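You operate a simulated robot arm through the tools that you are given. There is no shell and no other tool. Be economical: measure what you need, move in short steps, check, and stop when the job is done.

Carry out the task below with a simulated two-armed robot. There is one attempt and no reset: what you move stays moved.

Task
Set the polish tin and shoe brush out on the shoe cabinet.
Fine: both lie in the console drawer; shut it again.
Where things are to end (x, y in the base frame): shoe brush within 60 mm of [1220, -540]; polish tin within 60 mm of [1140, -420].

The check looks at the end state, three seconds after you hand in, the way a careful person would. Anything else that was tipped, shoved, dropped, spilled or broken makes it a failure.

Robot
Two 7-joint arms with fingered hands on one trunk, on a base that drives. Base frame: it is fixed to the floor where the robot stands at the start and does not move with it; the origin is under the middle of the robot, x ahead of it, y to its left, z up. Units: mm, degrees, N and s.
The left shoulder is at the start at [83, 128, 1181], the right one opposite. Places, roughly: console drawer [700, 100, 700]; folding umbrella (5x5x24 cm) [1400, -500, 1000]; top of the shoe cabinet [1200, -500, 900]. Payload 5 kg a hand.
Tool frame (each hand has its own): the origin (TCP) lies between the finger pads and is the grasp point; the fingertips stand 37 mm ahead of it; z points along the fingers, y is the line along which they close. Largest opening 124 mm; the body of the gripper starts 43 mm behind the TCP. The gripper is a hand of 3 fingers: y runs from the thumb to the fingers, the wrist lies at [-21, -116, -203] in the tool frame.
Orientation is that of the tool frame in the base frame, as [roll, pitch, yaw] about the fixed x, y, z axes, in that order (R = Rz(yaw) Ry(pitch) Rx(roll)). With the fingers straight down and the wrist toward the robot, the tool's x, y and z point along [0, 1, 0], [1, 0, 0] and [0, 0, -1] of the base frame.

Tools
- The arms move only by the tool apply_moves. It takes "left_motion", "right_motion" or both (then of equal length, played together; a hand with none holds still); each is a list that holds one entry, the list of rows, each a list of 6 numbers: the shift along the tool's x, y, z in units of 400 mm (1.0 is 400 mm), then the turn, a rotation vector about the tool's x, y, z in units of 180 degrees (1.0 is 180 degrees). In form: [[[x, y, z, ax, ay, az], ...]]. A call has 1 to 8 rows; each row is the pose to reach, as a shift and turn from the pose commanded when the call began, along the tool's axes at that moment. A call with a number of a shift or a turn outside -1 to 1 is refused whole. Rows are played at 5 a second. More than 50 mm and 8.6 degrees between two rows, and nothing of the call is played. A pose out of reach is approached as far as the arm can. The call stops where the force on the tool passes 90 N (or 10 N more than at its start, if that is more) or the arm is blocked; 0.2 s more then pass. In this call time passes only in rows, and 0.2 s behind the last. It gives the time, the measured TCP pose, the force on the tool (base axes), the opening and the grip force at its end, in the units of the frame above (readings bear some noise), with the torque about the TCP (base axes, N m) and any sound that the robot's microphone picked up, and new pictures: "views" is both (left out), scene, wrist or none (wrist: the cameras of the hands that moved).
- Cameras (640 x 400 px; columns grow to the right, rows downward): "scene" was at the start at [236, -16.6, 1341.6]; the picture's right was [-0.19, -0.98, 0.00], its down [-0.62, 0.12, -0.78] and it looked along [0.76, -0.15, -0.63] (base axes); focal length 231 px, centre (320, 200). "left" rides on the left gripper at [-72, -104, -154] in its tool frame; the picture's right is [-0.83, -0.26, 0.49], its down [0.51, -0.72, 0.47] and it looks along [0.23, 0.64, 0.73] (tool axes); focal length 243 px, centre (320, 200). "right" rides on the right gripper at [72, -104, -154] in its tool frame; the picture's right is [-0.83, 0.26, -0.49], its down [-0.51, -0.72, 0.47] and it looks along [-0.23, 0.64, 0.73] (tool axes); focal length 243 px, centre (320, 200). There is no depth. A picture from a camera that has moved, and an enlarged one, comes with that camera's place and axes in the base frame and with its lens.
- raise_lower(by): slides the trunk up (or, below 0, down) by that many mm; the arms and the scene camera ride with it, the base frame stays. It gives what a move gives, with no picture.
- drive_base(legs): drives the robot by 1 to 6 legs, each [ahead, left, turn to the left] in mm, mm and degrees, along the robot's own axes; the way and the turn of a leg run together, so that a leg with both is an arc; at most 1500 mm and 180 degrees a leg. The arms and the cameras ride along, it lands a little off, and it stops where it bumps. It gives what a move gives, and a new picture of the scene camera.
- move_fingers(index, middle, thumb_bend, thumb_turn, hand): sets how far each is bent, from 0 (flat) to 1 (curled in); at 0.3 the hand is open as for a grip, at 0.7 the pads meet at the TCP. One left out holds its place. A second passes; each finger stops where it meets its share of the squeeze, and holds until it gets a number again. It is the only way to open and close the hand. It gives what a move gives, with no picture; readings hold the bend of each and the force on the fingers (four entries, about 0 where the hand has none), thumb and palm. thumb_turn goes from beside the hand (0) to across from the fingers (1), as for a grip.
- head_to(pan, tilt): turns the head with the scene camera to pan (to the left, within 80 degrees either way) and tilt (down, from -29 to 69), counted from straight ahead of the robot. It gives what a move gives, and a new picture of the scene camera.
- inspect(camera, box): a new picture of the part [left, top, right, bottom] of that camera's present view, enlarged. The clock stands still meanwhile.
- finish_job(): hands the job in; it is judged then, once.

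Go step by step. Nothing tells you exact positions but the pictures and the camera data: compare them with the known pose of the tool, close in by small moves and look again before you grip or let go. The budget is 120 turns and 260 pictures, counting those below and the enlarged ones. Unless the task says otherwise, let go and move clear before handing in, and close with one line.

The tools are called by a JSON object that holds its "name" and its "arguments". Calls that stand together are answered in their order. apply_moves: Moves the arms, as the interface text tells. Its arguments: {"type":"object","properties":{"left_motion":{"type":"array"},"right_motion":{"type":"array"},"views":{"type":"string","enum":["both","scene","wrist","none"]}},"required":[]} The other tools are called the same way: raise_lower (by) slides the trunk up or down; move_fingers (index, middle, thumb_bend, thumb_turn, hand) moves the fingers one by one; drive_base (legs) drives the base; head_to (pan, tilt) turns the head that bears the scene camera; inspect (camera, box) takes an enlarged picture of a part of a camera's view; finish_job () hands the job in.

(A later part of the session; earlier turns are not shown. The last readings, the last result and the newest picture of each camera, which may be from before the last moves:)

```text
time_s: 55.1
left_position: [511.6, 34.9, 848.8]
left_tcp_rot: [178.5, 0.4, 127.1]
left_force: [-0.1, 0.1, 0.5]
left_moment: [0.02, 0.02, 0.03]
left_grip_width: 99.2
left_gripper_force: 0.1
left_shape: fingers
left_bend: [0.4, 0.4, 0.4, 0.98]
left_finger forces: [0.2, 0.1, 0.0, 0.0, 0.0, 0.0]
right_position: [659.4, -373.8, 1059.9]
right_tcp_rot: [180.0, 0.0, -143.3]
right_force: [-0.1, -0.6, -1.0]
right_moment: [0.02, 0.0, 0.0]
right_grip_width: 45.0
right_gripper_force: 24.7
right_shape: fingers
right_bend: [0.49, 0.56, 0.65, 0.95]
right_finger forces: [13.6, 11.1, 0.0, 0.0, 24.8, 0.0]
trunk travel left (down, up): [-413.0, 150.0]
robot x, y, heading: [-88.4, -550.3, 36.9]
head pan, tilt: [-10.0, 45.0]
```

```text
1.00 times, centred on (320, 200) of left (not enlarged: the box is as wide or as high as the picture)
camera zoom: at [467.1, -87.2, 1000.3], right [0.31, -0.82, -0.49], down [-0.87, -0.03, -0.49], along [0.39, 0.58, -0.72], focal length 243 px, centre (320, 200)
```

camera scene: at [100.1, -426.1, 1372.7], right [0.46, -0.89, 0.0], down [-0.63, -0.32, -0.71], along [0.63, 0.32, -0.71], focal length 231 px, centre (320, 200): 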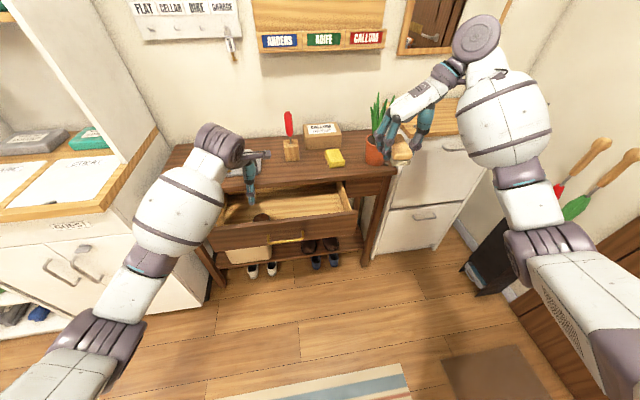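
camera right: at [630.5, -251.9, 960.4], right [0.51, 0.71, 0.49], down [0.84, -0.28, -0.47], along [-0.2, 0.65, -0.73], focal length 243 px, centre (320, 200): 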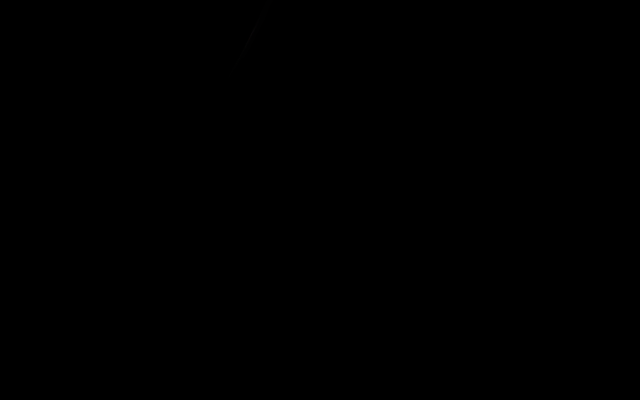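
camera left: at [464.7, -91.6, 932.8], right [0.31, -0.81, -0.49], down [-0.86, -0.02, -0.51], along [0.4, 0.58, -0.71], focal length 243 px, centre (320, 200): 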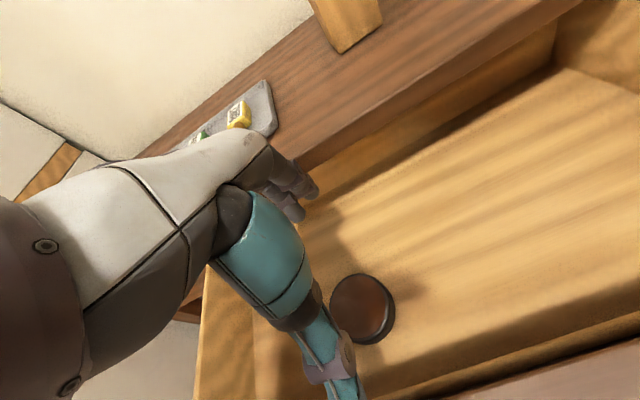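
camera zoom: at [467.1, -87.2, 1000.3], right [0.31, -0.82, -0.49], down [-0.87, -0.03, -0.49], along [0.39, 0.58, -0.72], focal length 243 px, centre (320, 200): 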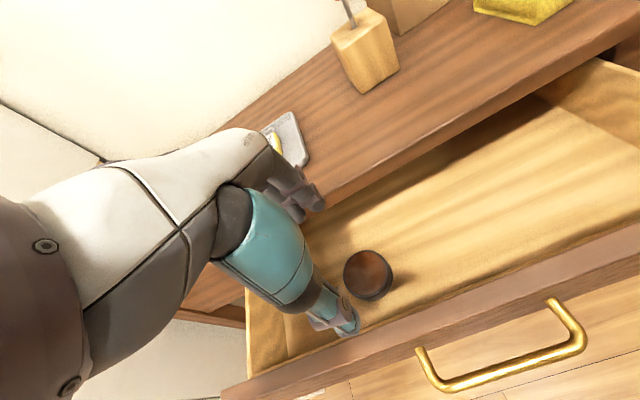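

The bump pushed the drawer in by roughly 18 mm, so the tin is now near [526, 44]. I'll use the nearly closed left hand inside the drawer front, right of the tin, to pull it back out further.

{"name": "move_fingers", "arguments": {"hand": "left", "index": 0.62, "middle": 0.62, "thumb_bend": 0.62}}

{"name": "apply_moves", "arguments": {"left_motion": [[[-0.1, -0.01, 0, 0.0083, 0, 0], [-0.2, -0.02, 0, 0.0083, 0, 0], [-0.2775, -0.034, 0, 0.0083, 0, 0], [-0.2775, -0.034, 0.1, 0.0083, 0, 0], [-0.2775, -0.034, 0.19, 0.0083, 0, 0]]]}}

{"name": "inspect", "arguments": {"camera": "scene", "box": [180, 110, 380, 260]}}

```text
time_s: 56.1
left_position: [511.4, 33.8, 849.5]
left_tcp_rot: [178.5, 0.5, 127.2]
left_force: [0.1, -0.7, 0.1]
left_moment: [0.0, 0.02, 0.01]
left_grip_width: 31.2
left_gripper_force: 0.1
left_shape: fingers
left_bend: [0.62, 0.62, 0.62, 0.98]
left_finger forces: [0.0, 0.0, 0.0, 0.0, 0.0, 0.0]
right_position: [658.8, -373.8, 1058.2]
right_tcp_rot: [179.9, -0.1, -143.2]
right_force: [-0.1, -0.2, -0.6]
right_moment: [0.04, 0.01, 0.01]
right_grip_width: 45.3
right_gripper_force: 24.3
right_shape: fingers
right_bend: [0.49, 0.56, 0.65, 0.95]
right_finger forces: [13.5, 11.0, 0.1, 0.0, 24.7, 0.0]
trunk travel left (down, up): [-413.0, 150.0]
robot x, y, heading: [-86.1, -547.7, 37.1]
head pan, tilt: [-10.0, 45.0]
```

```text
time_s: 57.4
left_position: [571.0, -60.6, 776.3]
left_tcp_rot: [-180.0, 0.5, 127.2]
left_force: [0.5, 0.3, 0.5]
left_moment: [-0.03, -0.01, 0.0]
left_grip_width: 31.4
left_gripper_force: 0.1
left_shape: fingers
left_bend: [0.62, 0.62, 0.62, 0.98]
left_finger forces: [0.1, 0.0, 0.0, 0.0, 0.1, 0.0]
right_position: [660.2, -374.5, 1057.9]
right_tcp_rot: [179.9, 0.0, -143.3]
right_force: [0.3, 0.8, -1.2]
right_moment: [0.04, -0.01, 0.01]
right_grip_width: 44.8
right_gripper_force: 25.3
right_shape: fingers
right_bend: [0.49, 0.56, 0.65, 0.95]
right_finger forces: [13.4, 11.0, 0.0, 0.1, 24.8, 0.1]
trunk travel left (down, up): [-413.0, 150.0]
robot x, y, heading: [-81.8, -548.0, 37.1]
head pan, tilt: [-10.0, 45.0]
camera scene: at [99.4, -426.7, 1372.8], right [0.46, -0.89, 0.0], down [-0.63, -0.32, -0.71], along [0.63, 0.32, -0.71], focal length 231 px, centre (320, 200)
camera left: at [530.4, -180.7, 929.6], right [0.3, -0.82, -0.49], down [-0.88, -0.03, -0.48], along [0.37, 0.57, -0.73], focal length 243 px, centre (320, 200)
```

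scene: 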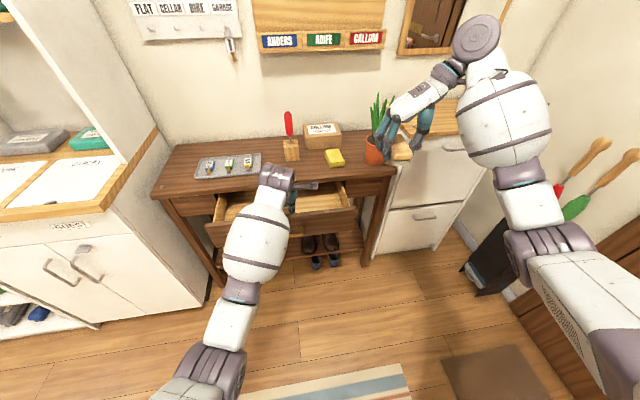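
left: 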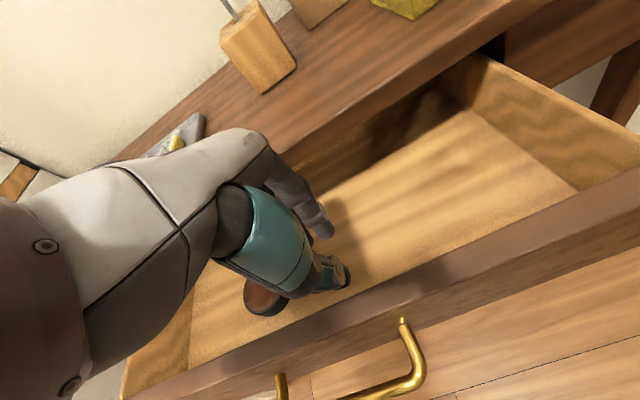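

```text
2.67 times, centred on (280, 185) of scene
camera zoom: at [99.4, -426.7, 1372.8], right [0.46, -0.89, 0.0], down [-0.63, -0.32, -0.71], along [0.63, 0.32, -0.71], focal length 615 px, centre (427, 240)
```

zoom: 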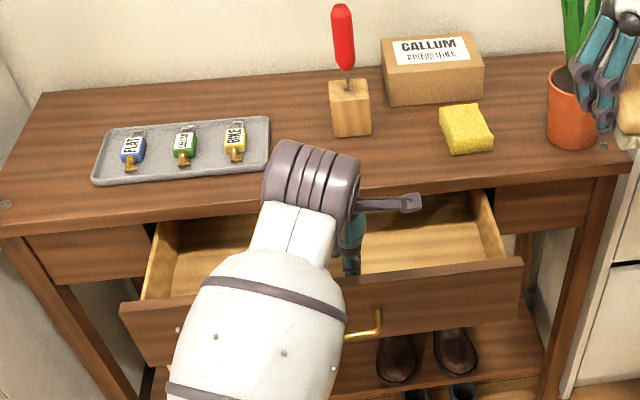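

Clear of the tin. I'll lower the hand 42 mm and pull back against the inside of the front.

{"name": "apply_moves", "arguments": {"left_motion": [[[0, 0, 0.05, 0, 0, 0], [0, 0, 0.105, 0, 0, 0], [0, -0.04, 0.105, 0, 0, 0], [0, -0.08, 0.105, 0, 0, 0], [0, -0.12, 0.105, 0, 0, 0], [0, -0.16, 0.105, 0, 0, 0]]]}}

{"name": "inspect", "arguments": {"camera": "scene", "box": [180, 110, 380, 260]}}

```text
time_s: 58.8
left_position: [524.2, -98.3, 732.9]
left_tcp_rot: [179.8, 0.5, 127.2]
left_force: [28.0, 17.6, 9.6]
left_moment: [-1.04, 1.39, 0.34]
left_grip_width: 19.4
left_gripper_force: 16.2
left_shape: fingers
left_bend: [0.62, 0.62, 0.62, 0.98]
left_finger forces: [0.1, 0.0, 0.0, 0.0, 32.7, 0.0]
right_position: [663.2, -372.1, 1056.1]
right_tcp_rot: [-179.9, -0.1, -143.3]
right_force: [1.1, 0.4, -0.5]
right_moment: [0.01, 0.0, 0.0]
right_grip_width: 44.7
right_gripper_force: 24.7
right_shape: fingers
right_bend: [0.49, 0.56, 0.65, 0.95]
right_finger forces: [13.5, 11.1, 0.0, 0.0, 24.8, 0.1]
trunk travel left (down, up): [-413.0, 150.0]
robot x, y, heading: [-83.7, -547.5, 37.2]
head pan, tilt: [-10.0, 45.0]
camera scene: at [103.1, -424.4, 1372.5], right [0.46, -0.89, 0.0], down [-0.63, -0.32, -0.7], along [0.63, 0.32, -0.71], focal length 231 px, centre (320, 200)
camera left: at [482.1, -217.5, 887.2], right [0.3, -0.82, -0.49], down [-0.88, -0.04, -0.48], along [0.38, 0.57, -0.73], focal length 243 px, centre (320, 200)
```

scene: 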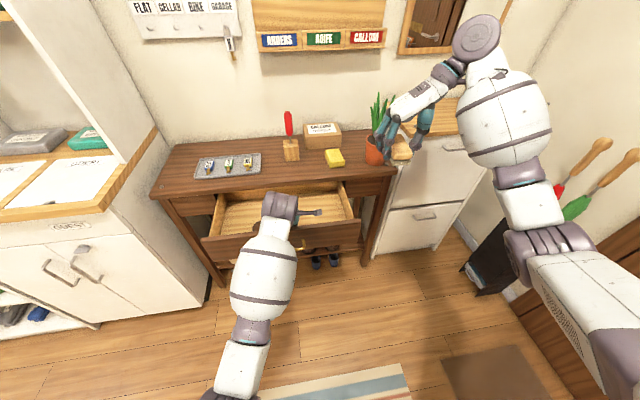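
left: 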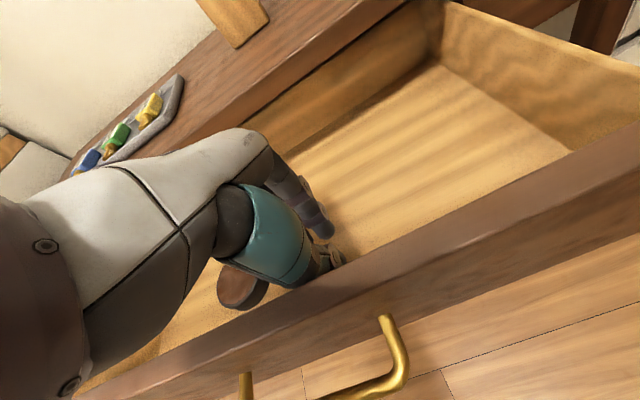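

```text
2.67 times, centred on (280, 185) of scene
camera zoom: at [103.1, -424.4, 1372.5], right [0.46, -0.89, 0.0], down [-0.63, -0.32, -0.7], along [0.63, 0.32, -0.71], focal length 615 px, centre (427, 240)
```

zoom: 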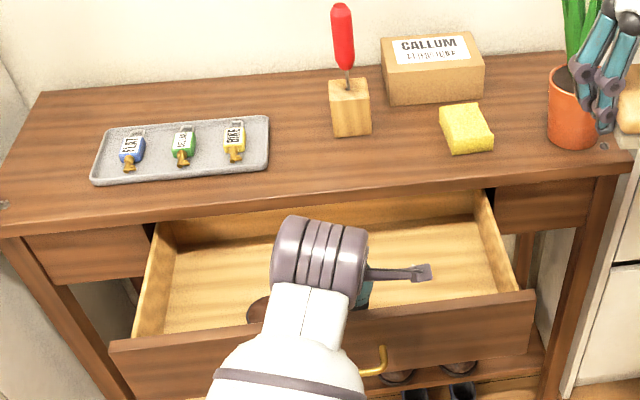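

The drawer is out further and seems at its stop. I'll ease off, lift out, and look for the tin again.

{"name": "apply_moves", "arguments": {"left_motion": [[[0, 0.05, 0, 0, 0, 0], [0.03, 0.06, -0.1, 0, 0, 0], [0.1, 0.07, -0.2, 0, 0, 0], [0.17, 0.07, -0.3, 0, 0, 0], [0.24, 0.07, -0.4, 0, 0, 0]]]}}

{"name": "inspect", "arguments": {"camera": "scene", "box": [180, 110, 380, 260]}}

```text
time_s: 60.0
left_position: [482.8, -7.0, 889.3]
left_tcp_rot: [-179.9, 0.5, 127.1]
left_force: [-0.2, -0.1, -0.7]
left_moment: [-0.02, -0.01, -0.01]
left_grip_width: 30.6
left_gripper_force: 0.1
left_shape: fingers
left_bend: [0.62, 0.62, 0.62, 0.97]
left_finger forces: [0.1, 0.1, 0.0, 0.1, 0.0, 0.0]
right_position: [659.3, -374.9, 1058.4]
right_tcp_rot: [180.0, 0.1, -143.4]
right_force: [0.2, -0.1, -0.3]
right_moment: [-0.01, -0.02, 0.01]
right_grip_width: 44.6
right_gripper_force: 25.0
right_shape: fingers
right_bend: [0.49, 0.56, 0.65, 0.95]
right_finger forces: [13.5, 10.9, 0.0, 0.0, 24.7, 0.1]
trunk travel left (down, up): [-413.0, 150.0]
robot x, y, heading: [-85.0, -549.0, 37.4]
head pan, tilt: [-10.0, 45.0]
camera scene: at [98.6, -426.0, 1372.9], right [0.46, -0.89, 0.0], down [-0.63, -0.32, -0.71], along [0.63, 0.32, -0.71], focal length 231 px, centre (320, 200)
camera left: at [440.6, -126.9, 1044.0], right [0.29, -0.82, -0.48], down [-0.88, -0.03, -0.48], along [0.37, 0.57, -0.73], focal length 243 px, centre (320, 200)
```

scene: 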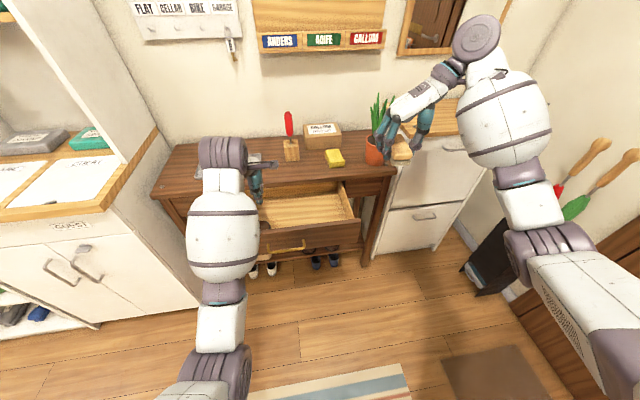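
left: 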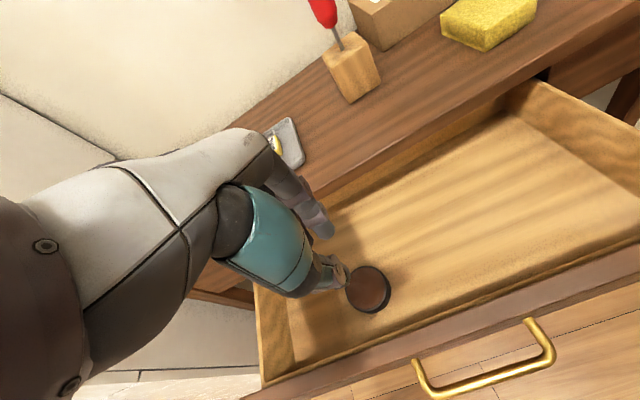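

```text
2.67 times, centred on (280, 185) of scene
camera zoom: at [98.6, -426.0, 1372.9], right [0.46, -0.89, 0.0], down [-0.63, -0.32, -0.71], along [0.63, 0.32, -0.71], focal length 615 px, centre (427, 240)
```

zoom: 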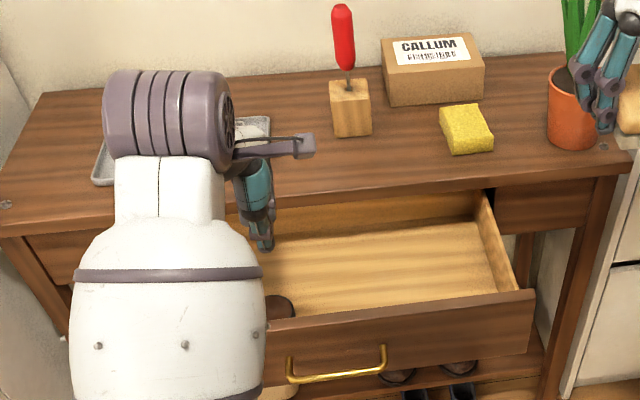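

The drawer is now open enough, with the tin at about [481, 11]. I'll open to 98 mm, centre over it and descend part way.

{"name": "move_fingers", "arguments": {"hand": "left", "index": 0.4, "middle": 0.4, "thumb_bend": 0.4}}

{"name": "apply_moves", "arguments": {"left_motion": [[[0.039, 0.023, 0.03, 0, 0, 0], [0.039, 0.023, 0.13, 0, 0, 0], [0.039, 0.023, 0.23, 0, 0, 0]]], "views": "wrist"}}

{"name": "inspect", "arguments": {"camera": "scene", "box": [180, 110, 380, 260]}}

```text
time_s: 61.0
left_position: [482.9, -6.6, 889.1]
left_tcp_rot: [180.0, 0.5, 127.1]
left_force: [1.1, -0.5, 0.2]
left_moment: [0.02, -0.01, -0.01]
left_grip_width: 98.2
left_gripper_force: 0.0
left_shape: fingers
left_bend: [0.4, 0.4, 0.4, 0.97]
left_finger forces: [0.1, 0.1, 0.0, 0.0, 0.0, 0.0]
right_position: [659.4, -373.8, 1058.5]
right_tcp_rot: [-179.9, 0.0, -143.3]
right_force: [0.2, -0.5, -0.8]
right_moment: [0.03, 0.0, 0.02]
right_grip_width: 44.6
right_gripper_force: 25.0
right_shape: fingers
right_bend: [0.49, 0.56, 0.65, 0.95]
right_finger forces: [13.5, 11.0, 0.0, 0.1, 24.8, 0.0]
trunk travel left (down, up): [-413.0, 150.0]
robot x, y, heading: [-82.8, -549.2, 37.3]
head pan, tilt: [-10.0, 45.0]
```

```text
time_s: 61.8
left_position: [481.0, 14.7, 797.6]
left_tcp_rot: [-179.9, 0.5, 127.0]
left_force: [-0.6, 0.7, -1.2]
left_moment: [-0.01, 0.03, 0.0]
left_grip_width: 98.1
left_gripper_force: 0.1
left_shape: fingers
left_bend: [0.4, 0.4, 0.4, 0.97]
left_finger forces: [0.0, 0.0, 0.0, 0.1, 0.0, 0.0]
right_position: [660.1, -374.6, 1057.7]
right_tcp_rot: [180.0, 0.1, -143.3]
right_force: [-0.4, -0.1, -0.8]
right_moment: [-0.04, 0.02, 0.0]
right_grip_width: 44.8
right_gripper_force: 25.4
right_shape: fingers
right_bend: [0.49, 0.56, 0.65, 0.95]
right_finger forces: [13.5, 11.0, 0.0, 0.1, 24.7, 0.1]
trunk travel left (down, up): [-413.0, 150.0]
robot x, y, heading: [-89.6, -548.0, 36.9]
head pan, tilt: [-10.0, 45.0]
camera left: at [439.9, -106.5, 953.2], right [0.3, -0.82, -0.48], down [-0.88, -0.03, -0.48], along [0.38, 0.57, -0.73], focal length 243 px, centre (320, 200)
```

left: 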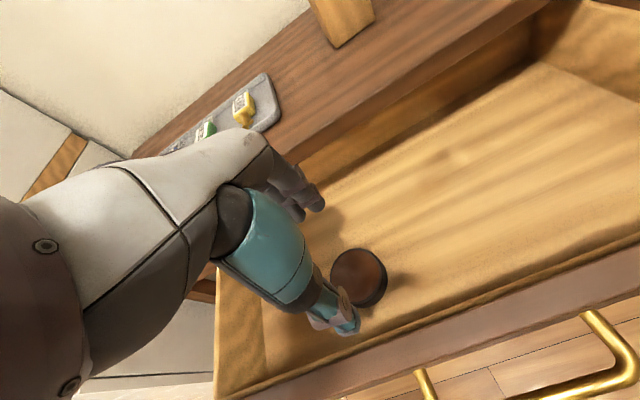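

```text
2.67 times, centred on (280, 185) of scene
camera zoom: at [99.2, -426.3, 1372.8], right [0.46, -0.89, 0.0], down [-0.63, -0.32, -0.71], along [0.63, 0.32, -0.71], focal length 615 px, centre (427, 240)
```

zoom: 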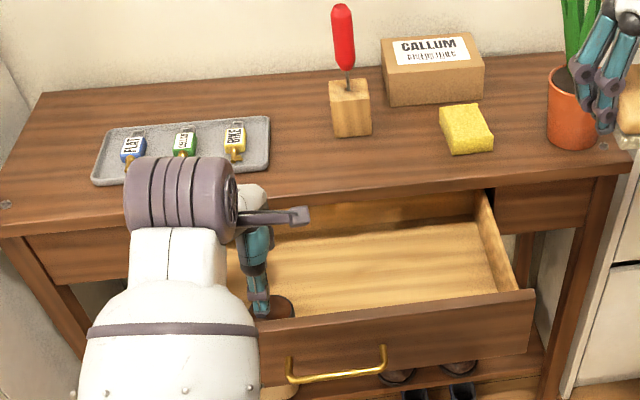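

The tin is at [481, 10], matching the hand within 5 mm. I'll descend to TCP z≈716.

{"name": "apply_moves", "arguments": {"left_motion": [[[-0.009, -0.007, 0.08, 0, 0, 0], [-0.009, -0.007, 0.15, 0, 0, 0], [-0.009, -0.007, 0.204, 0, 0, 0]]], "views": "wrist"}}

{"name": "inspect", "arguments": {"camera": "scene", "box": [180, 110, 380, 260]}}

```text
time_s: 62.5
left_position: [482.4, 6.9, 717.3]
left_tcp_rot: [-180.0, 0.4, 127.1]
left_force: [0.0, 0.0, 0.2]
left_moment: [0.03, -0.01, 0.03]
left_grip_width: 98.1
left_gripper_force: 0.0
left_shape: fingers
left_bend: [0.4, 0.4, 0.4, 0.97]
left_finger forces: [0.1, 0.1, 0.0, 0.1, 0.1, 0.0]
right_position: [658.6, -372.7, 1057.0]
right_tcp_rot: [180.0, 0.0, -143.2]
right_force: [0.0, 0.9, -0.7]
right_moment: [-0.02, 0.0, 0.0]
right_grip_width: 44.8
right_gripper_force: 25.0
right_shape: fingers
right_bend: [0.49, 0.56, 0.65, 0.95]
right_finger forces: [13.5, 11.1, 0.0, 0.1, 24.8, 0.0]
trunk travel left (down, up): [-413.0, 150.0]
robot x, y, heading: [-87.5, -551.7, 37.1]
head pan, tilt: [-10.0, 45.0]
camera left: at [441.0, -113.0, 871.5], right [0.3, -0.82, -0.49], down [-0.88, -0.03, -0.48], along [0.38, 0.57, -0.73], focal length 243 px, centre (320, 200)
```

left: 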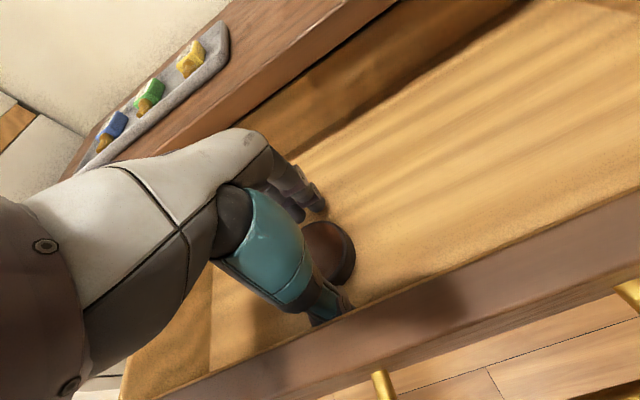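

```text
2.67 times, centred on (280, 185) of scene
camera zoom: at [99.2, -426.5, 1372.8], right [0.46, -0.89, 0.0], down [-0.63, -0.32, -0.71], along [0.63, 0.32, -0.71], focal length 615 px, centre (427, 240)
```

zoom: 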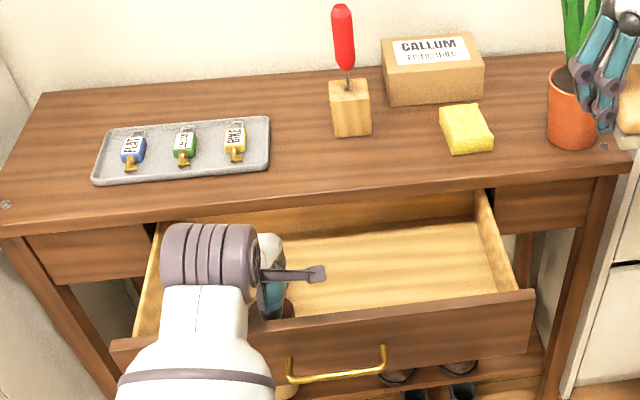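

No contact and the tin lies between thumb and fingers. Closing now.

{"name": "move_fingers", "arguments": {"hand": "left", "index": 0.75, "middle": 0.75, "thumb_bend": 0.75}}

{"name": "inspect", "arguments": {"camera": "left", "box": [220, 140, 440, 360]}}

```text
time_s: 63.5
left_position: [482.0, 7.1, 716.8]
left_tcp_rot: [180.0, 0.5, 127.1]
left_force: [-0.3, 1.1, 0.1]
left_moment: [-0.01, 0.0, -0.02]
left_grip_width: 56.9
left_gripper_force: 20.2
left_shape: fingers
left_bend: [0.58, 0.57, 0.53, 0.95]
left_finger forces: [9.5, 10.2, 0.0, 0.0, 20.7, 0.1]
right_position: [660.3, -373.5, 1058.4]
right_tcp_rot: [-180.0, 0.0, -143.4]
right_force: [-0.1, 0.1, -0.7]
right_moment: [0.0, 0.0, -0.05]
right_grip_width: 44.9
right_gripper_force: 25.2
right_shape: fingers
right_bend: [0.49, 0.56, 0.65, 0.95]
right_finger forces: [13.6, 11.0, 0.0, 0.0, 24.9, 0.0]
trunk travel left (down, up): [-413.0, 150.0]
robot x, y, heading: [-89.2, -545.4, 36.9]
head pan, tilt: [-10.0, 45.0]
```

```text
1.82 times, centred on (330, 250) of left
camera zoom: at [440.9, -113.0, 871.8], right [0.29, -0.82, -0.49], down [-0.88, -0.03, -0.48], along [0.37, 0.57, -0.73], focal length 441 px, centre (302, 109)
```

zoom: 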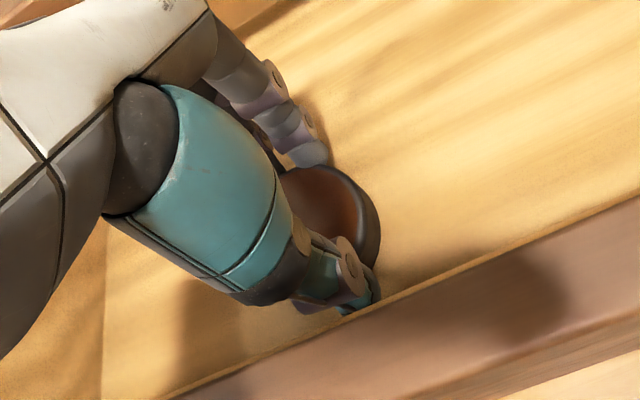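

All fingers share the grip evenly. I'll lift straight up and check.

{"name": "apply_moves", "arguments": {"left_motion": [[[0, 0, -0.05, 0, 0, 0], [0, 0, -0.12, 0, 0, 0], [0, 0, -0.22, 0, 0, 0], [0, 0, -0.34, 0, 0, 0], [0, 0, -0.46, 0, 0, 0], [0, 0, -0.58, 0, 0, 0], [0, 0, -0.7, 0, 0, 0]]]}}

```text
time_s: 65.2
left_position: [478.4, 6.9, 999.1]
left_tcp_rot: [-179.9, 0.5, 127.1]
left_force: [0.6, 0.0, -1.2]
left_moment: [0.02, -0.02, 0.01]
left_grip_width: 56.9
left_gripper_force: 20.0
left_shape: fingers
left_bend: [0.58, 0.57, 0.53, 0.95]
left_finger forces: [9.5, 10.2, 0.1, 0.0, 20.5, 0.1]
right_position: [659.6, -373.9, 1057.9]
right_tcp_rot: [-180.0, 0.0, -143.2]
right_force: [-1.0, -0.2, -0.8]
right_moment: [0.06, 0.0, 0.01]
right_grip_width: 44.9
right_gripper_force: 25.0
right_shape: fingers
right_bend: [0.49, 0.56, 0.65, 0.95]
right_finger forces: [13.6, 11.0, 0.0, 0.1, 24.8, 0.1]
trunk travel left (down, up): [-413.0, 150.0]
robot x, y, heading: [-83.3, -554.2, 37.1]
head pan, tilt: [-10.0, 45.0]
camera scene: at [99.2, -427.0, 1372.9], right [0.46, -0.89, 0.0], down [-0.63, -0.32, -0.71], along [0.63, 0.32, -0.71], focal length 231 px, centre (320, 200)
camera left: at [437.4, -113.6, 1153.1], right [0.29, -0.82, -0.48], down [-0.88, -0.03, -0.47], along [0.37, 0.57, -0.73], focal length 243 px, centre (320, 200)
```

scene: 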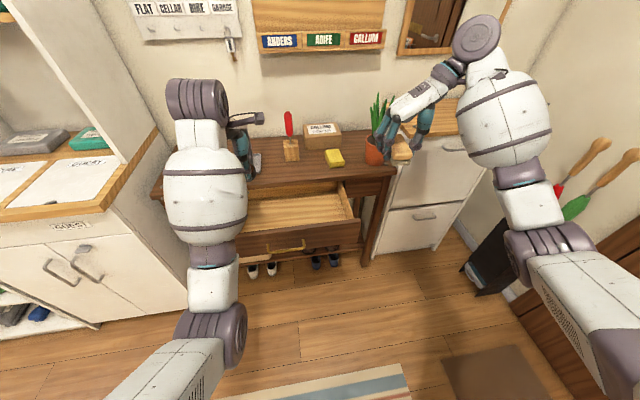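
left: 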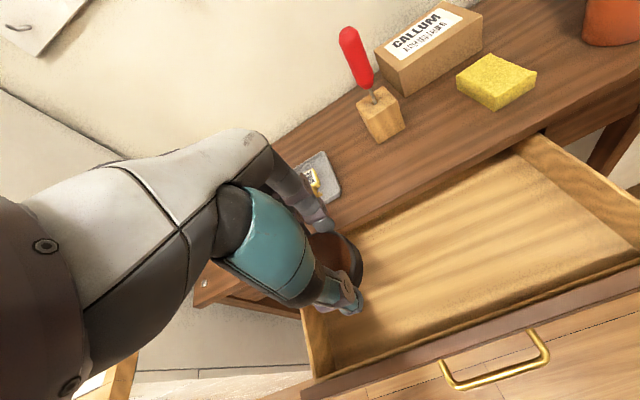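

Both objects are held. I'll raise the trunk, pull the left hand in a bit, and drive around to face the cabinet at about a 20° heading, keeping clear of the open drawer and the umbrella stand.

{"name": "raise_lower", "arguments": {"by": 130}}

{"name": "apply_moves", "arguments": {"left_motion": [[[0, -0.1, 0, 0, 0, 0], [0, -0.2, 0, 0, 0, 0], [0, -0.25, 0, 0, 0, 0]]], "views": "none"}}

{"name": "drive_base", "arguments": {"legs": [[0, -470, 0], [0, 0, -17]]}}

```text
time_s: 66.7
left_position: [479.5, 7.9, 1123.8]
left_tcp_rot: [-179.8, 0.5, 127.1]
left_force: [0.3, 0.0, -1.6]
left_moment: [-0.02, -0.01, -0.03]
left_grip_width: 56.8
left_gripper_force: 20.1
left_shape: fingers
left_bend: [0.58, 0.57, 0.53, 0.95]
left_finger forces: [9.4, 10.2, 0.1, 0.0, 20.5, 0.1]
right_position: [660.7, -374.1, 1184.7]
right_tcp_rot: [-180.0, -0.2, -143.2]
right_force: [-0.2, -0.2, -1.1]
right_moment: [-0.03, 0.03, -0.02]
right_grip_width: 44.6
right_gripper_force: 24.6
right_shape: fingers
right_bend: [0.49, 0.56, 0.65, 0.95]
right_finger forces: [13.4, 10.9, 0.1, 0.0, 24.7, 0.0]
trunk travel left (down, up): [-543.0, 20.0]
robot x, y, heading: [-88.4, -548.0, 37.0]
head pan, tilt: [-10.0, 45.0]
```

```text
time_s: 67.5
left_position: [398.6, -50.7, 1128.7]
left_tcp_rot: [-180.0, 0.5, 127.2]
left_force: [0.1, -0.5, -1.2]
left_moment: [0.0, 0.03, -0.01]
left_grip_width: 56.9
left_gripper_force: 20.3
left_shape: fingers
left_bend: [0.58, 0.57, 0.53, 0.95]
left_finger forces: [9.4, 10.1, 0.0, 0.0, 20.6, 0.1]
right_position: [659.6, -374.1, 1188.0]
right_tcp_rot: [-179.9, -0.1, -143.4]
right_force: [0.8, 0.7, -0.2]
right_moment: [0.03, 0.01, -0.03]
right_grip_width: 45.0
right_gripper_force: 24.7
right_shape: fingers
right_bend: [0.49, 0.56, 0.65, 0.95]
right_finger forces: [13.3, 11.0, 0.0, 0.0, 24.8, 0.0]
trunk travel left (down, up): [-543.0, 20.0]
robot x, y, heading: [-82.5, -548.7, 37.2]
head pan, tilt: [-10.0, 45.0]
```

```text
time_s: 73.2
left_position: [809.3, -589.3, 1128.7]
left_tcp_rot: [180.0, 0.6, 110.3]
left_force: [-0.1, 0.3, -0.4]
left_moment: [-0.02, 0.0, 0.01]
left_grip_width: 56.7
left_gripper_force: 20.0
left_shape: fingers
left_bend: [0.58, 0.57, 0.53, 0.95]
left_finger forces: [9.3, 10.2, 0.1, 0.0, 20.3, 0.0]
right_position: [965.0, -973.9, 1189.1]
right_tcp_rot: [-179.9, 0.1, -160.1]
right_force: [-0.3, -0.4, -1.1]
right_moment: [-0.04, 0.01, -0.01]
right_grip_width: 44.7
right_gripper_force: 24.3
right_shape: fingers
right_bend: [0.49, 0.56, 0.65, 0.95]
right_finger forces: [13.4, 11.0, 0.0, 0.1, 24.7, 0.0]
trunk travel left (down, up): [-543.0, 20.0]
robot x, y, heading: [197.3, -927.1, 20.1]
head pan, tilt: [-10.0, 45.0]
camera scene: at [331.4, -892.6, 1530.3], right [0.18, -0.98, 0.0], down [-0.7, -0.13, -0.71], along [0.7, 0.13, -0.71], focal length 231 px, centre (320, 200)
```

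scene: 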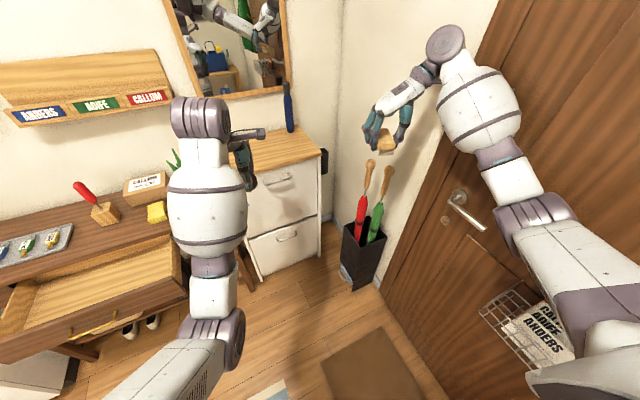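

Right arm is near the door side, so I'll bring the right hand inward, then move left and forward towards the cabinet.

{"name": "apply_moves", "arguments": {"right_motion": [[[0, 0.08, 0, 0, 0, 0], [0, 0.16, 0, 0, 0, 0], [0, 0.24, 0, 0, 0, 0], [0, 0.32, 0, 0, 0, 0]]], "views": "none"}}

{"name": "drive_base", "arguments": {"legs": [[0, 84, 0], [200, 0, 0]]}}

{"name": "inspect", "arguments": {"camera": "left", "box": [0, 0, 640, 400]}}

```text
time_s: 74.2
left_position: [808.6, -588.5, 1129.1]
left_tcp_rot: [-179.9, 0.6, 110.3]
left_force: [-0.3, -0.3, -0.3]
left_moment: [-0.04, -0.02, -0.02]
left_grip_width: 56.7
left_gripper_force: 20.3
left_shape: fingers
left_bend: [0.58, 0.57, 0.53, 0.95]
left_finger forces: [9.3, 10.1, 0.1, 0.0, 20.2, 0.1]
right_position: [920.2, -853.6, 1190.8]
right_tcp_rot: [-179.9, 0.1, -160.2]
right_force: [0.1, 0.3, -1.3]
right_moment: [-0.04, 0.0, 0.0]
right_grip_width: 45.1
right_gripper_force: 24.5
right_shape: fingers
right_bend: [0.49, 0.56, 0.65, 0.95]
right_finger forces: [13.5, 11.1, 0.0, 0.1, 24.8, 0.0]
trunk travel left (down, up): [-543.0, 20.0]
robot x, y, heading: [201.9, -926.6, 20.3]
head pan, tilt: [-10.0, 45.0]
```

```text
time_s: 76.8
left_position: [963.4, -440.8, 1131.7]
left_tcp_rot: [179.9, 0.5, 110.6]
left_force: [0.1, 0.5, -0.2]
left_moment: [0.0, -0.01, 0.01]
left_grip_width: 56.9
left_gripper_force: 19.7
left_shape: fingers
left_bend: [0.58, 0.57, 0.53, 0.95]
left_finger forces: [9.3, 10.2, 0.0, 0.0, 20.2, 0.0]
right_position: [1075.3, -706.3, 1191.5]
right_tcp_rot: [-179.9, 0.1, -159.9]
right_force: [-0.3, 0.3, 0.3]
right_moment: [0.01, -0.06, 0.0]
right_grip_width: 44.8
right_gripper_force: 24.4
right_shape: fingers
right_bend: [0.49, 0.56, 0.65, 0.95]
right_finger forces: [13.4, 11.0, 0.0, 0.0, 24.8, 0.1]
trunk travel left (down, up): [-543.0, 20.0]
robot x, y, heading: [355.1, -776.9, 20.4]
head pan, tilt: [-10.0, 45.0]
camera scene: at [485.2, -745.7, 1530.8], right [0.18, -0.98, 0.0], down [-0.69, -0.13, -0.71], along [0.7, 0.13, -0.71], focal length 231 px, centre (320, 200)
```

scene: 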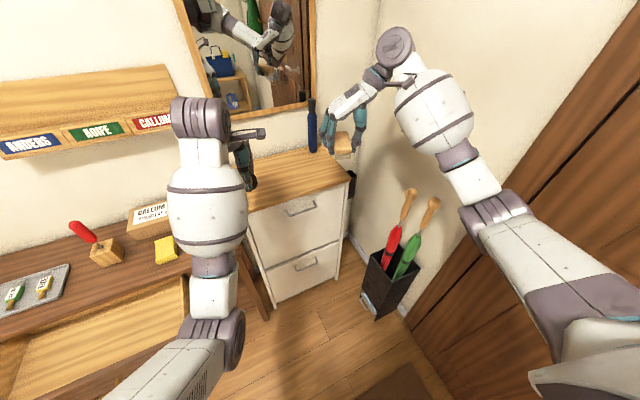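

```text
1.00 times, centred on (320, 200) of left (not enlarged: the box is as wide or as high as the picture)
camera zoom: at [888.6, -544.5, 1285.2], right [0.05, -0.87, -0.49], down [-0.85, 0.22, -0.48], along [0.52, 0.44, -0.73], focal length 243 px, centre (320, 200)
```

zoom: 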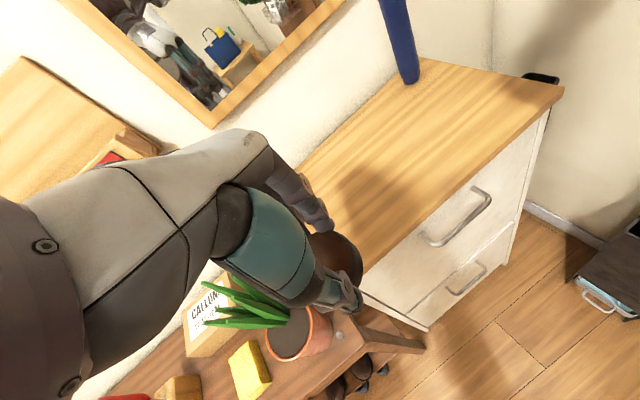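

The cabinet top spans front edge [994, -415] to [1252, -745], which fits the targets. I'll go 60 mm further ahead, then bring the tin above its spot.

{"name": "drive_base", "arguments": {"legs": [[60, 0, 0]]}}

```text
time_s: 77.8
left_position: [1016.4, -421.5, 1136.0]
left_tcp_rot: [179.6, 0.5, 110.4]
left_force: [-0.8, -0.1, 0.2]
left_moment: [0.04, -0.04, 0.01]
left_grip_width: 56.7
left_gripper_force: 19.5
left_shape: fingers
left_bend: [0.58, 0.57, 0.53, 0.95]
left_finger forces: [9.3, 10.3, 0.0, 0.1, 20.3, 0.0]
right_position: [1128.0, -686.9, 1194.6]
right_tcp_rot: [179.9, 0.4, -160.0]
right_force: [-0.1, -0.2, -0.2]
right_moment: [0.01, -0.05, 0.01]
right_grip_width: 44.9
right_gripper_force: 24.6
right_shape: fingers
right_bend: [0.49, 0.56, 0.65, 0.95]
right_finger forces: [13.3, 11.0, 0.1, 0.0, 24.8, 0.0]
trunk travel left (down, up): [-543.0, 20.0]
robot x, y, heading: [415.2, -759.3, 20.4]
head pan, tilt: [-10.0, 45.0]
camera scene: at [536.9, -726.3, 1531.5], right [0.18, -0.98, 0.0], down [-0.69, -0.13, -0.71], along [0.7, 0.13, -0.7], focal length 231 px, centre (320, 200)
```

scene: 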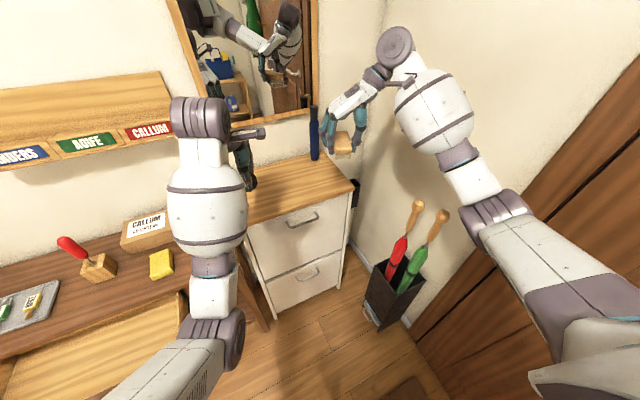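

Moving the tin over [1140, -420] and lowering to about 35 mm above the cabinet.

{"name": "apply_moves", "arguments": {"left_motion": [[[-0.035, 0.097, 0, 0, 0, 0], [-0.07, 0.194, 0, 0, 0, 0], [-0.104, 0.291, 0, 0, 0, 0], [-0.104, 0.291, 0.1, 0, 0, 0], [-0.104, 0.291, 0.2, 0, 0, 0], [-0.104, 0.291, 0.3, 0, 0, 0], [-0.104, 0.291, 0.37, 0, 0, 0]]]}}

{"name": "inspect", "arguments": {"camera": "scene", "box": [200, 90, 400, 240]}}

{"name": "inspect", "arguments": {"camera": "right", "box": [0, 0, 640, 400]}}

```text
time_s: 79.4
left_position: [1144.3, -420.2, 981.7]
left_tcp_rot: [179.9, 0.5, 110.3]
left_force: [0.2, -0.2, -0.1]
left_moment: [0.0, -0.02, 0.06]
left_grip_width: 56.6
left_gripper_force: 19.7
left_shape: fingers
left_bend: [0.58, 0.57, 0.53, 0.95]
left_finger forces: [9.4, 10.2, 0.0, 0.0, 20.2, 0.0]
right_position: [1134.1, -684.5, 1190.2]
right_tcp_rot: [180.0, 0.1, -160.1]
right_force: [-0.1, -0.5, -0.3]
right_moment: [-0.02, 0.0, 0.03]
right_grip_width: 45.0
right_gripper_force: 24.6
right_shape: fingers
right_bend: [0.49, 0.56, 0.65, 0.95]
right_finger forces: [13.4, 11.0, 0.1, 0.1, 24.8, 0.1]
trunk travel left (down, up): [-543.0, 20.0]
robot x, y, heading: [412.5, -760.3, 20.1]
head pan, tilt: [-10.0, 45.0]
camera scene: at [543.8, -723.8, 1530.5], right [0.18, -0.98, 0.0], down [-0.7, -0.13, -0.71], along [0.7, 0.13, -0.71], focal length 231 px, centre (320, 200)
camera left: at [1070.7, -523.9, 1135.6], right [0.05, -0.87, -0.49], down [-0.85, 0.22, -0.48], along [0.52, 0.44, -0.73], focal length 243 px, centre (320, 200)
```

scene: 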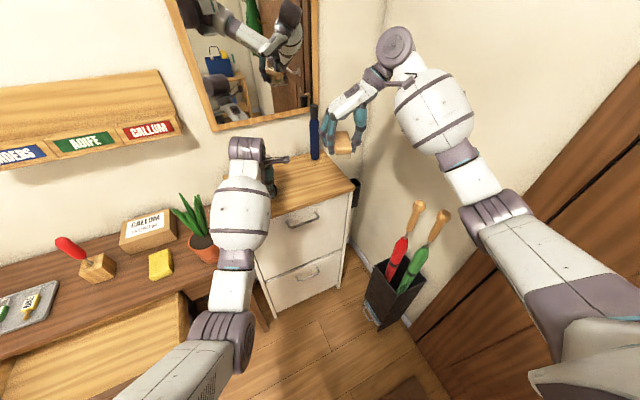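
left: 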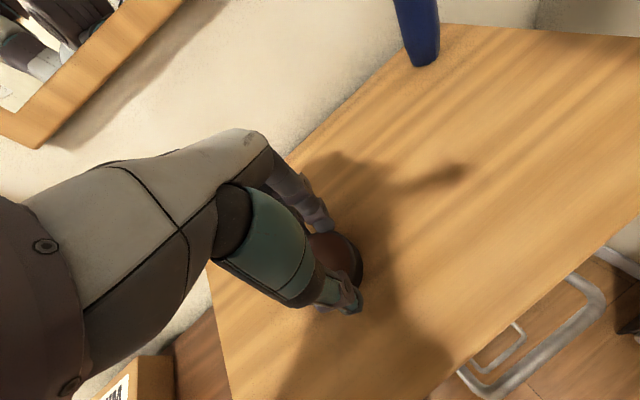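

```text
2.67 times, centred on (300, 165) of scene
camera zoom: at [543.8, -723.8, 1530.5], right [0.18, -0.98, 0.0], down [-0.7, -0.13, -0.71], along [0.7, 0.13, -0.71], focal length 615 px, centre (373, 293)
```

zoom: 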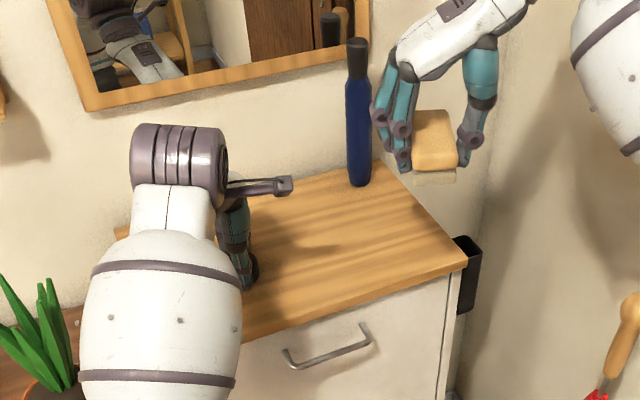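

```text
1.00 times, centred on (320, 200) of right (not enlarged: the box is as wide or as high as the picture)
camera zoom: at [1100.7, -807.6, 1343.8], right [0.69, 0.53, 0.49], down [0.72, -0.5, -0.47], along [0.0, 0.68, -0.73], focal length 243 px, centre (320, 200)
```

zoom: 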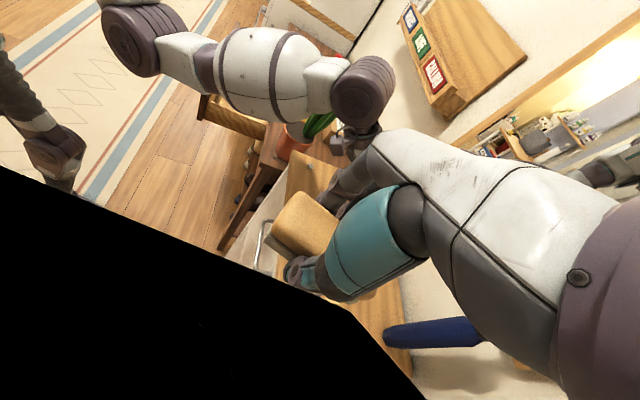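

The tin is over the cabinet. I'll lower it gently until contact.

{"name": "apply_moves", "arguments": {"left_motion": [[[0, 0, 0.03, 0, 0, 0], [0, 0, 0.06, 0, 0, 0]]], "views": "none"}}

{"name": "apply_moves", "arguments": {"left_motion": [[[0, 0, 0.01, 0, 0, 0]]], "views": "wrist"}}

```text
time_s: 80.0
left_position: [1146.1, -421.3, 970.3]
left_tcp_rot: [179.0, 0.5, 110.4]
left_force: [6.9, 2.2, 48.5]
left_moment: [-0.54, 0.87, 0.12]
left_grip_width: 54.2
left_gripper_force: 35.9
left_shape: fingers
left_bend: [0.59, 0.57, 0.54, 0.95]
left_finger forces: [15.3, 13.7, 0.1, 0.0, 42.8, 0.1]
right_position: [1129.6, -687.5, 1197.0]
right_tcp_rot: [180.0, 0.6, -159.9]
right_force: [-0.9, 0.4, -0.9]
right_moment: [0.01, 0.01, 0.0]
right_grip_width: 44.7
right_gripper_force: 24.0
right_shape: fingers
right_bend: [0.49, 0.56, 0.65, 0.95]
right_finger forces: [13.4, 10.9, 0.1, 0.0, 24.8, 0.0]
trunk travel left (down, up): [-543.0, 20.0]
robot x, y, heading: [415.2, -760.6, 20.5]
head pan, tilt: [-10.0, 45.0]
```

```text
time_s: 80.4
left_position: [1145.2, -422.6, 971.5]
left_tcp_rot: [178.5, 0.6, 110.3]
left_force: [10.0, 1.1, 72.6]
left_moment: [-1.24, 2.42, 0.2]
left_grip_width: 54.1
left_gripper_force: 49.3
left_shape: fingers
left_bend: [0.59, 0.57, 0.55, 0.95]
left_finger forces: [10.1, 14.3, 0.1, 0.0, 73.7, 0.0]
right_position: [1129.1, -688.1, 1196.9]
right_tcp_rot: [179.9, 0.6, -160.0]
right_force: [0.1, -0.6, -0.7]
right_moment: [0.01, -0.02, 0.02]
right_grip_width: 44.3
right_gripper_force: 25.1
right_shape: fingers
right_bend: [0.49, 0.56, 0.65, 0.95]
right_finger forces: [13.4, 11.0, 0.0, 0.0, 24.9, 0.1]
trunk travel left (down, up): [-543.0, 20.0]
robot x, y, heading: [413.4, -755.8, 20.3]
head pan, tilt: [-10.0, 45.0]
camera left: at [1067.3, -526.5, 1122.6], right [0.06, -0.87, -0.49], down [-0.84, 0.22, -0.49], along [0.54, 0.44, -0.72], focal length 243 px, centre (320, 200)
```

left: 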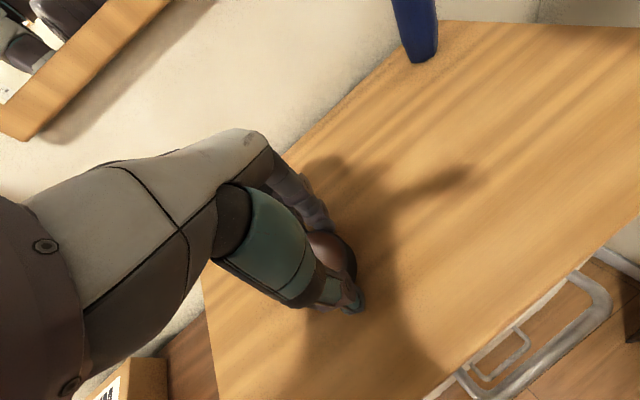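

Contact came earlier than expected and it is pressing too hard. I'll ease up by about 15 mm.

{"name": "apply_moves", "arguments": {"left_motion": [[[0, 0, -0.02, 0, 0, 0], [0, 0, -0.038, 0, 0, 0]]], "views": "wrist"}}

{"name": "inspect", "arguments": {"camera": "left", "box": [220, 130, 460, 360]}}

```text
time_s: 81.0
left_position: [1144.1, -421.2, 971.4]
left_tcp_rot: [179.8, 0.6, 110.4]
left_force: [10.9, -4.1, 37.1]
left_moment: [-0.1, -1.55, -0.06]
left_grip_width: 54.8
left_gripper_force: 32.5
left_shape: fingers
left_bend: [0.58, 0.56, 0.55, 0.95]
left_finger forces: [32.5, 15.2, 0.1, 0.0, 17.4, 0.1]
right_position: [1132.1, -686.5, 1189.8]
right_tcp_rot: [180.0, 0.1, -160.0]
right_force: [0.0, -0.4, -1.3]
right_moment: [0.0, 0.0, -0.03]
right_grip_width: 44.7
right_gripper_force: 24.7
right_shape: fingers
right_bend: [0.49, 0.56, 0.65, 0.95]
right_finger forces: [13.4, 11.0, 0.0, 0.0, 24.8, 0.1]
trunk travel left (down, up): [-543.0, 20.0]
robot x, y, heading: [413.9, -754.6, 20.4]
head pan, tilt: [-10.0, 45.0]
camera left: at [1069.2, -525.2, 1124.9], right [0.05, -0.87, -0.49], down [-0.85, 0.22, -0.48], along [0.53, 0.44, -0.73], focal length 243 px, centre (320, 200)
```

left: 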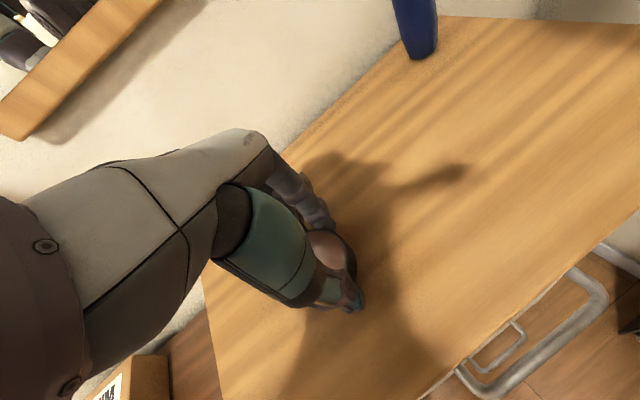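

```text
1.74 times, centred on (340, 245) of left
camera zoom: at [1069.2, -525.2, 1124.9], right [0.05, -0.87, -0.49], down [-0.85, 0.22, -0.48], along [0.53, 0.44, -0.73], focal length 422 px, centre (285, 122)
```

zoom: 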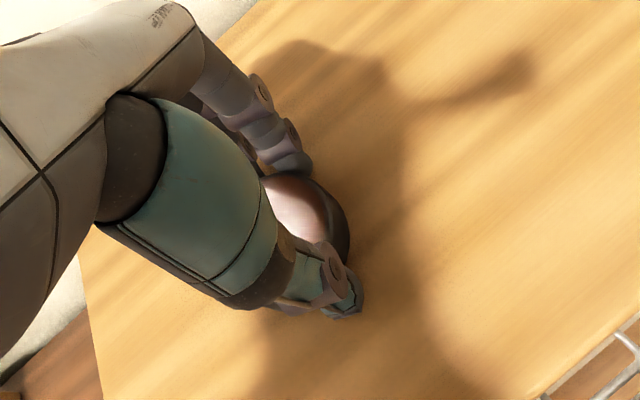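

The tin got tilted in the grip by the press. I'll raise it clear a little and examine it.

{"name": "apply_moves", "arguments": {"left_motion": [[[0, 0, -0.04, 0, 0, 0], [0, 0, -0.075, 0, 0, 0]]], "views": "none"}}

{"name": "inspect", "arguments": {"camera": "left", "box": [240, 170, 420, 330]}}

{"name": "inspect", "arguments": {"camera": "scene", "box": [230, 120, 330, 220]}}

```text
time_s: 81.6
left_position: [1144.1, -419.4, 994.4]
left_tcp_rot: [-179.7, 0.5, 110.5]
left_force: [0.3, -0.7, 0.4]
left_moment: [0.01, -0.02, 0.01]
left_grip_width: 54.1
left_gripper_force: 18.7
left_shape: fingers
left_bend: [0.59, 0.57, 0.54, 0.95]
left_finger forces: [8.5, 11.4, 0.1, 0.1, 17.9, 0.1]
right_position: [1133.7, -683.8, 1188.0]
right_tcp_rot: [179.9, 0.1, -159.9]
right_force: [-0.7, -0.4, 0.2]
right_moment: [0.01, -0.03, 0.0]
right_grip_width: 44.6
right_gripper_force: 24.7
right_shape: fingers
right_bend: [0.49, 0.56, 0.65, 0.95]
right_finger forces: [13.4, 11.1, 0.0, 0.0, 24.9, 0.0]
trunk travel left (down, up): [-543.0, 20.0]
robot x, y, heading: [414.3, -756.0, 20.4]
head pan, tilt: [-10.0, 45.0]
```

```text
2.50 times, centred on (330, 250) of left
camera zoom: at [1070.0, -522.8, 1150.0], right [0.04, -0.87, -0.48], down [-0.85, 0.22, -0.47], along [0.52, 0.43, -0.74], focal length 606 px, centre (295, 75)
```

zoom: 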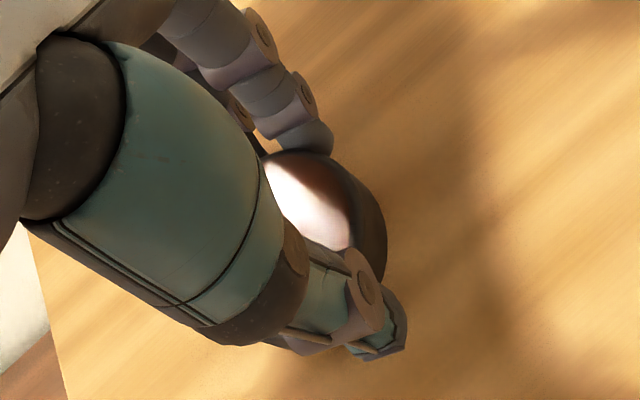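

```text
4.00 times, centred on (280, 170) of scene
camera zoom: at [544.3, -723.8, 1529.9], right [0.18, -0.98, 0.0], down [-0.7, -0.13, -0.71], along [0.7, 0.13, -0.71], focal length 923 px, centre (480, 320)
```

zoom: 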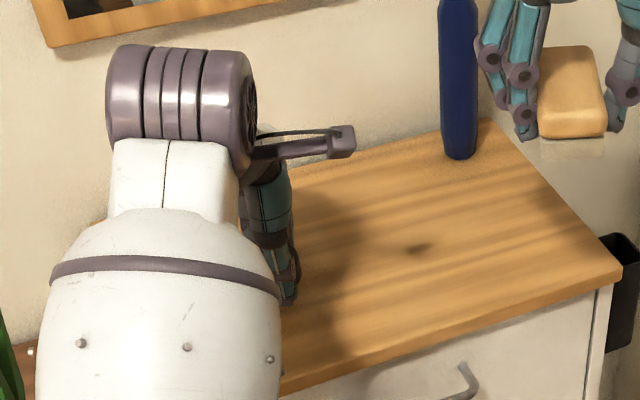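

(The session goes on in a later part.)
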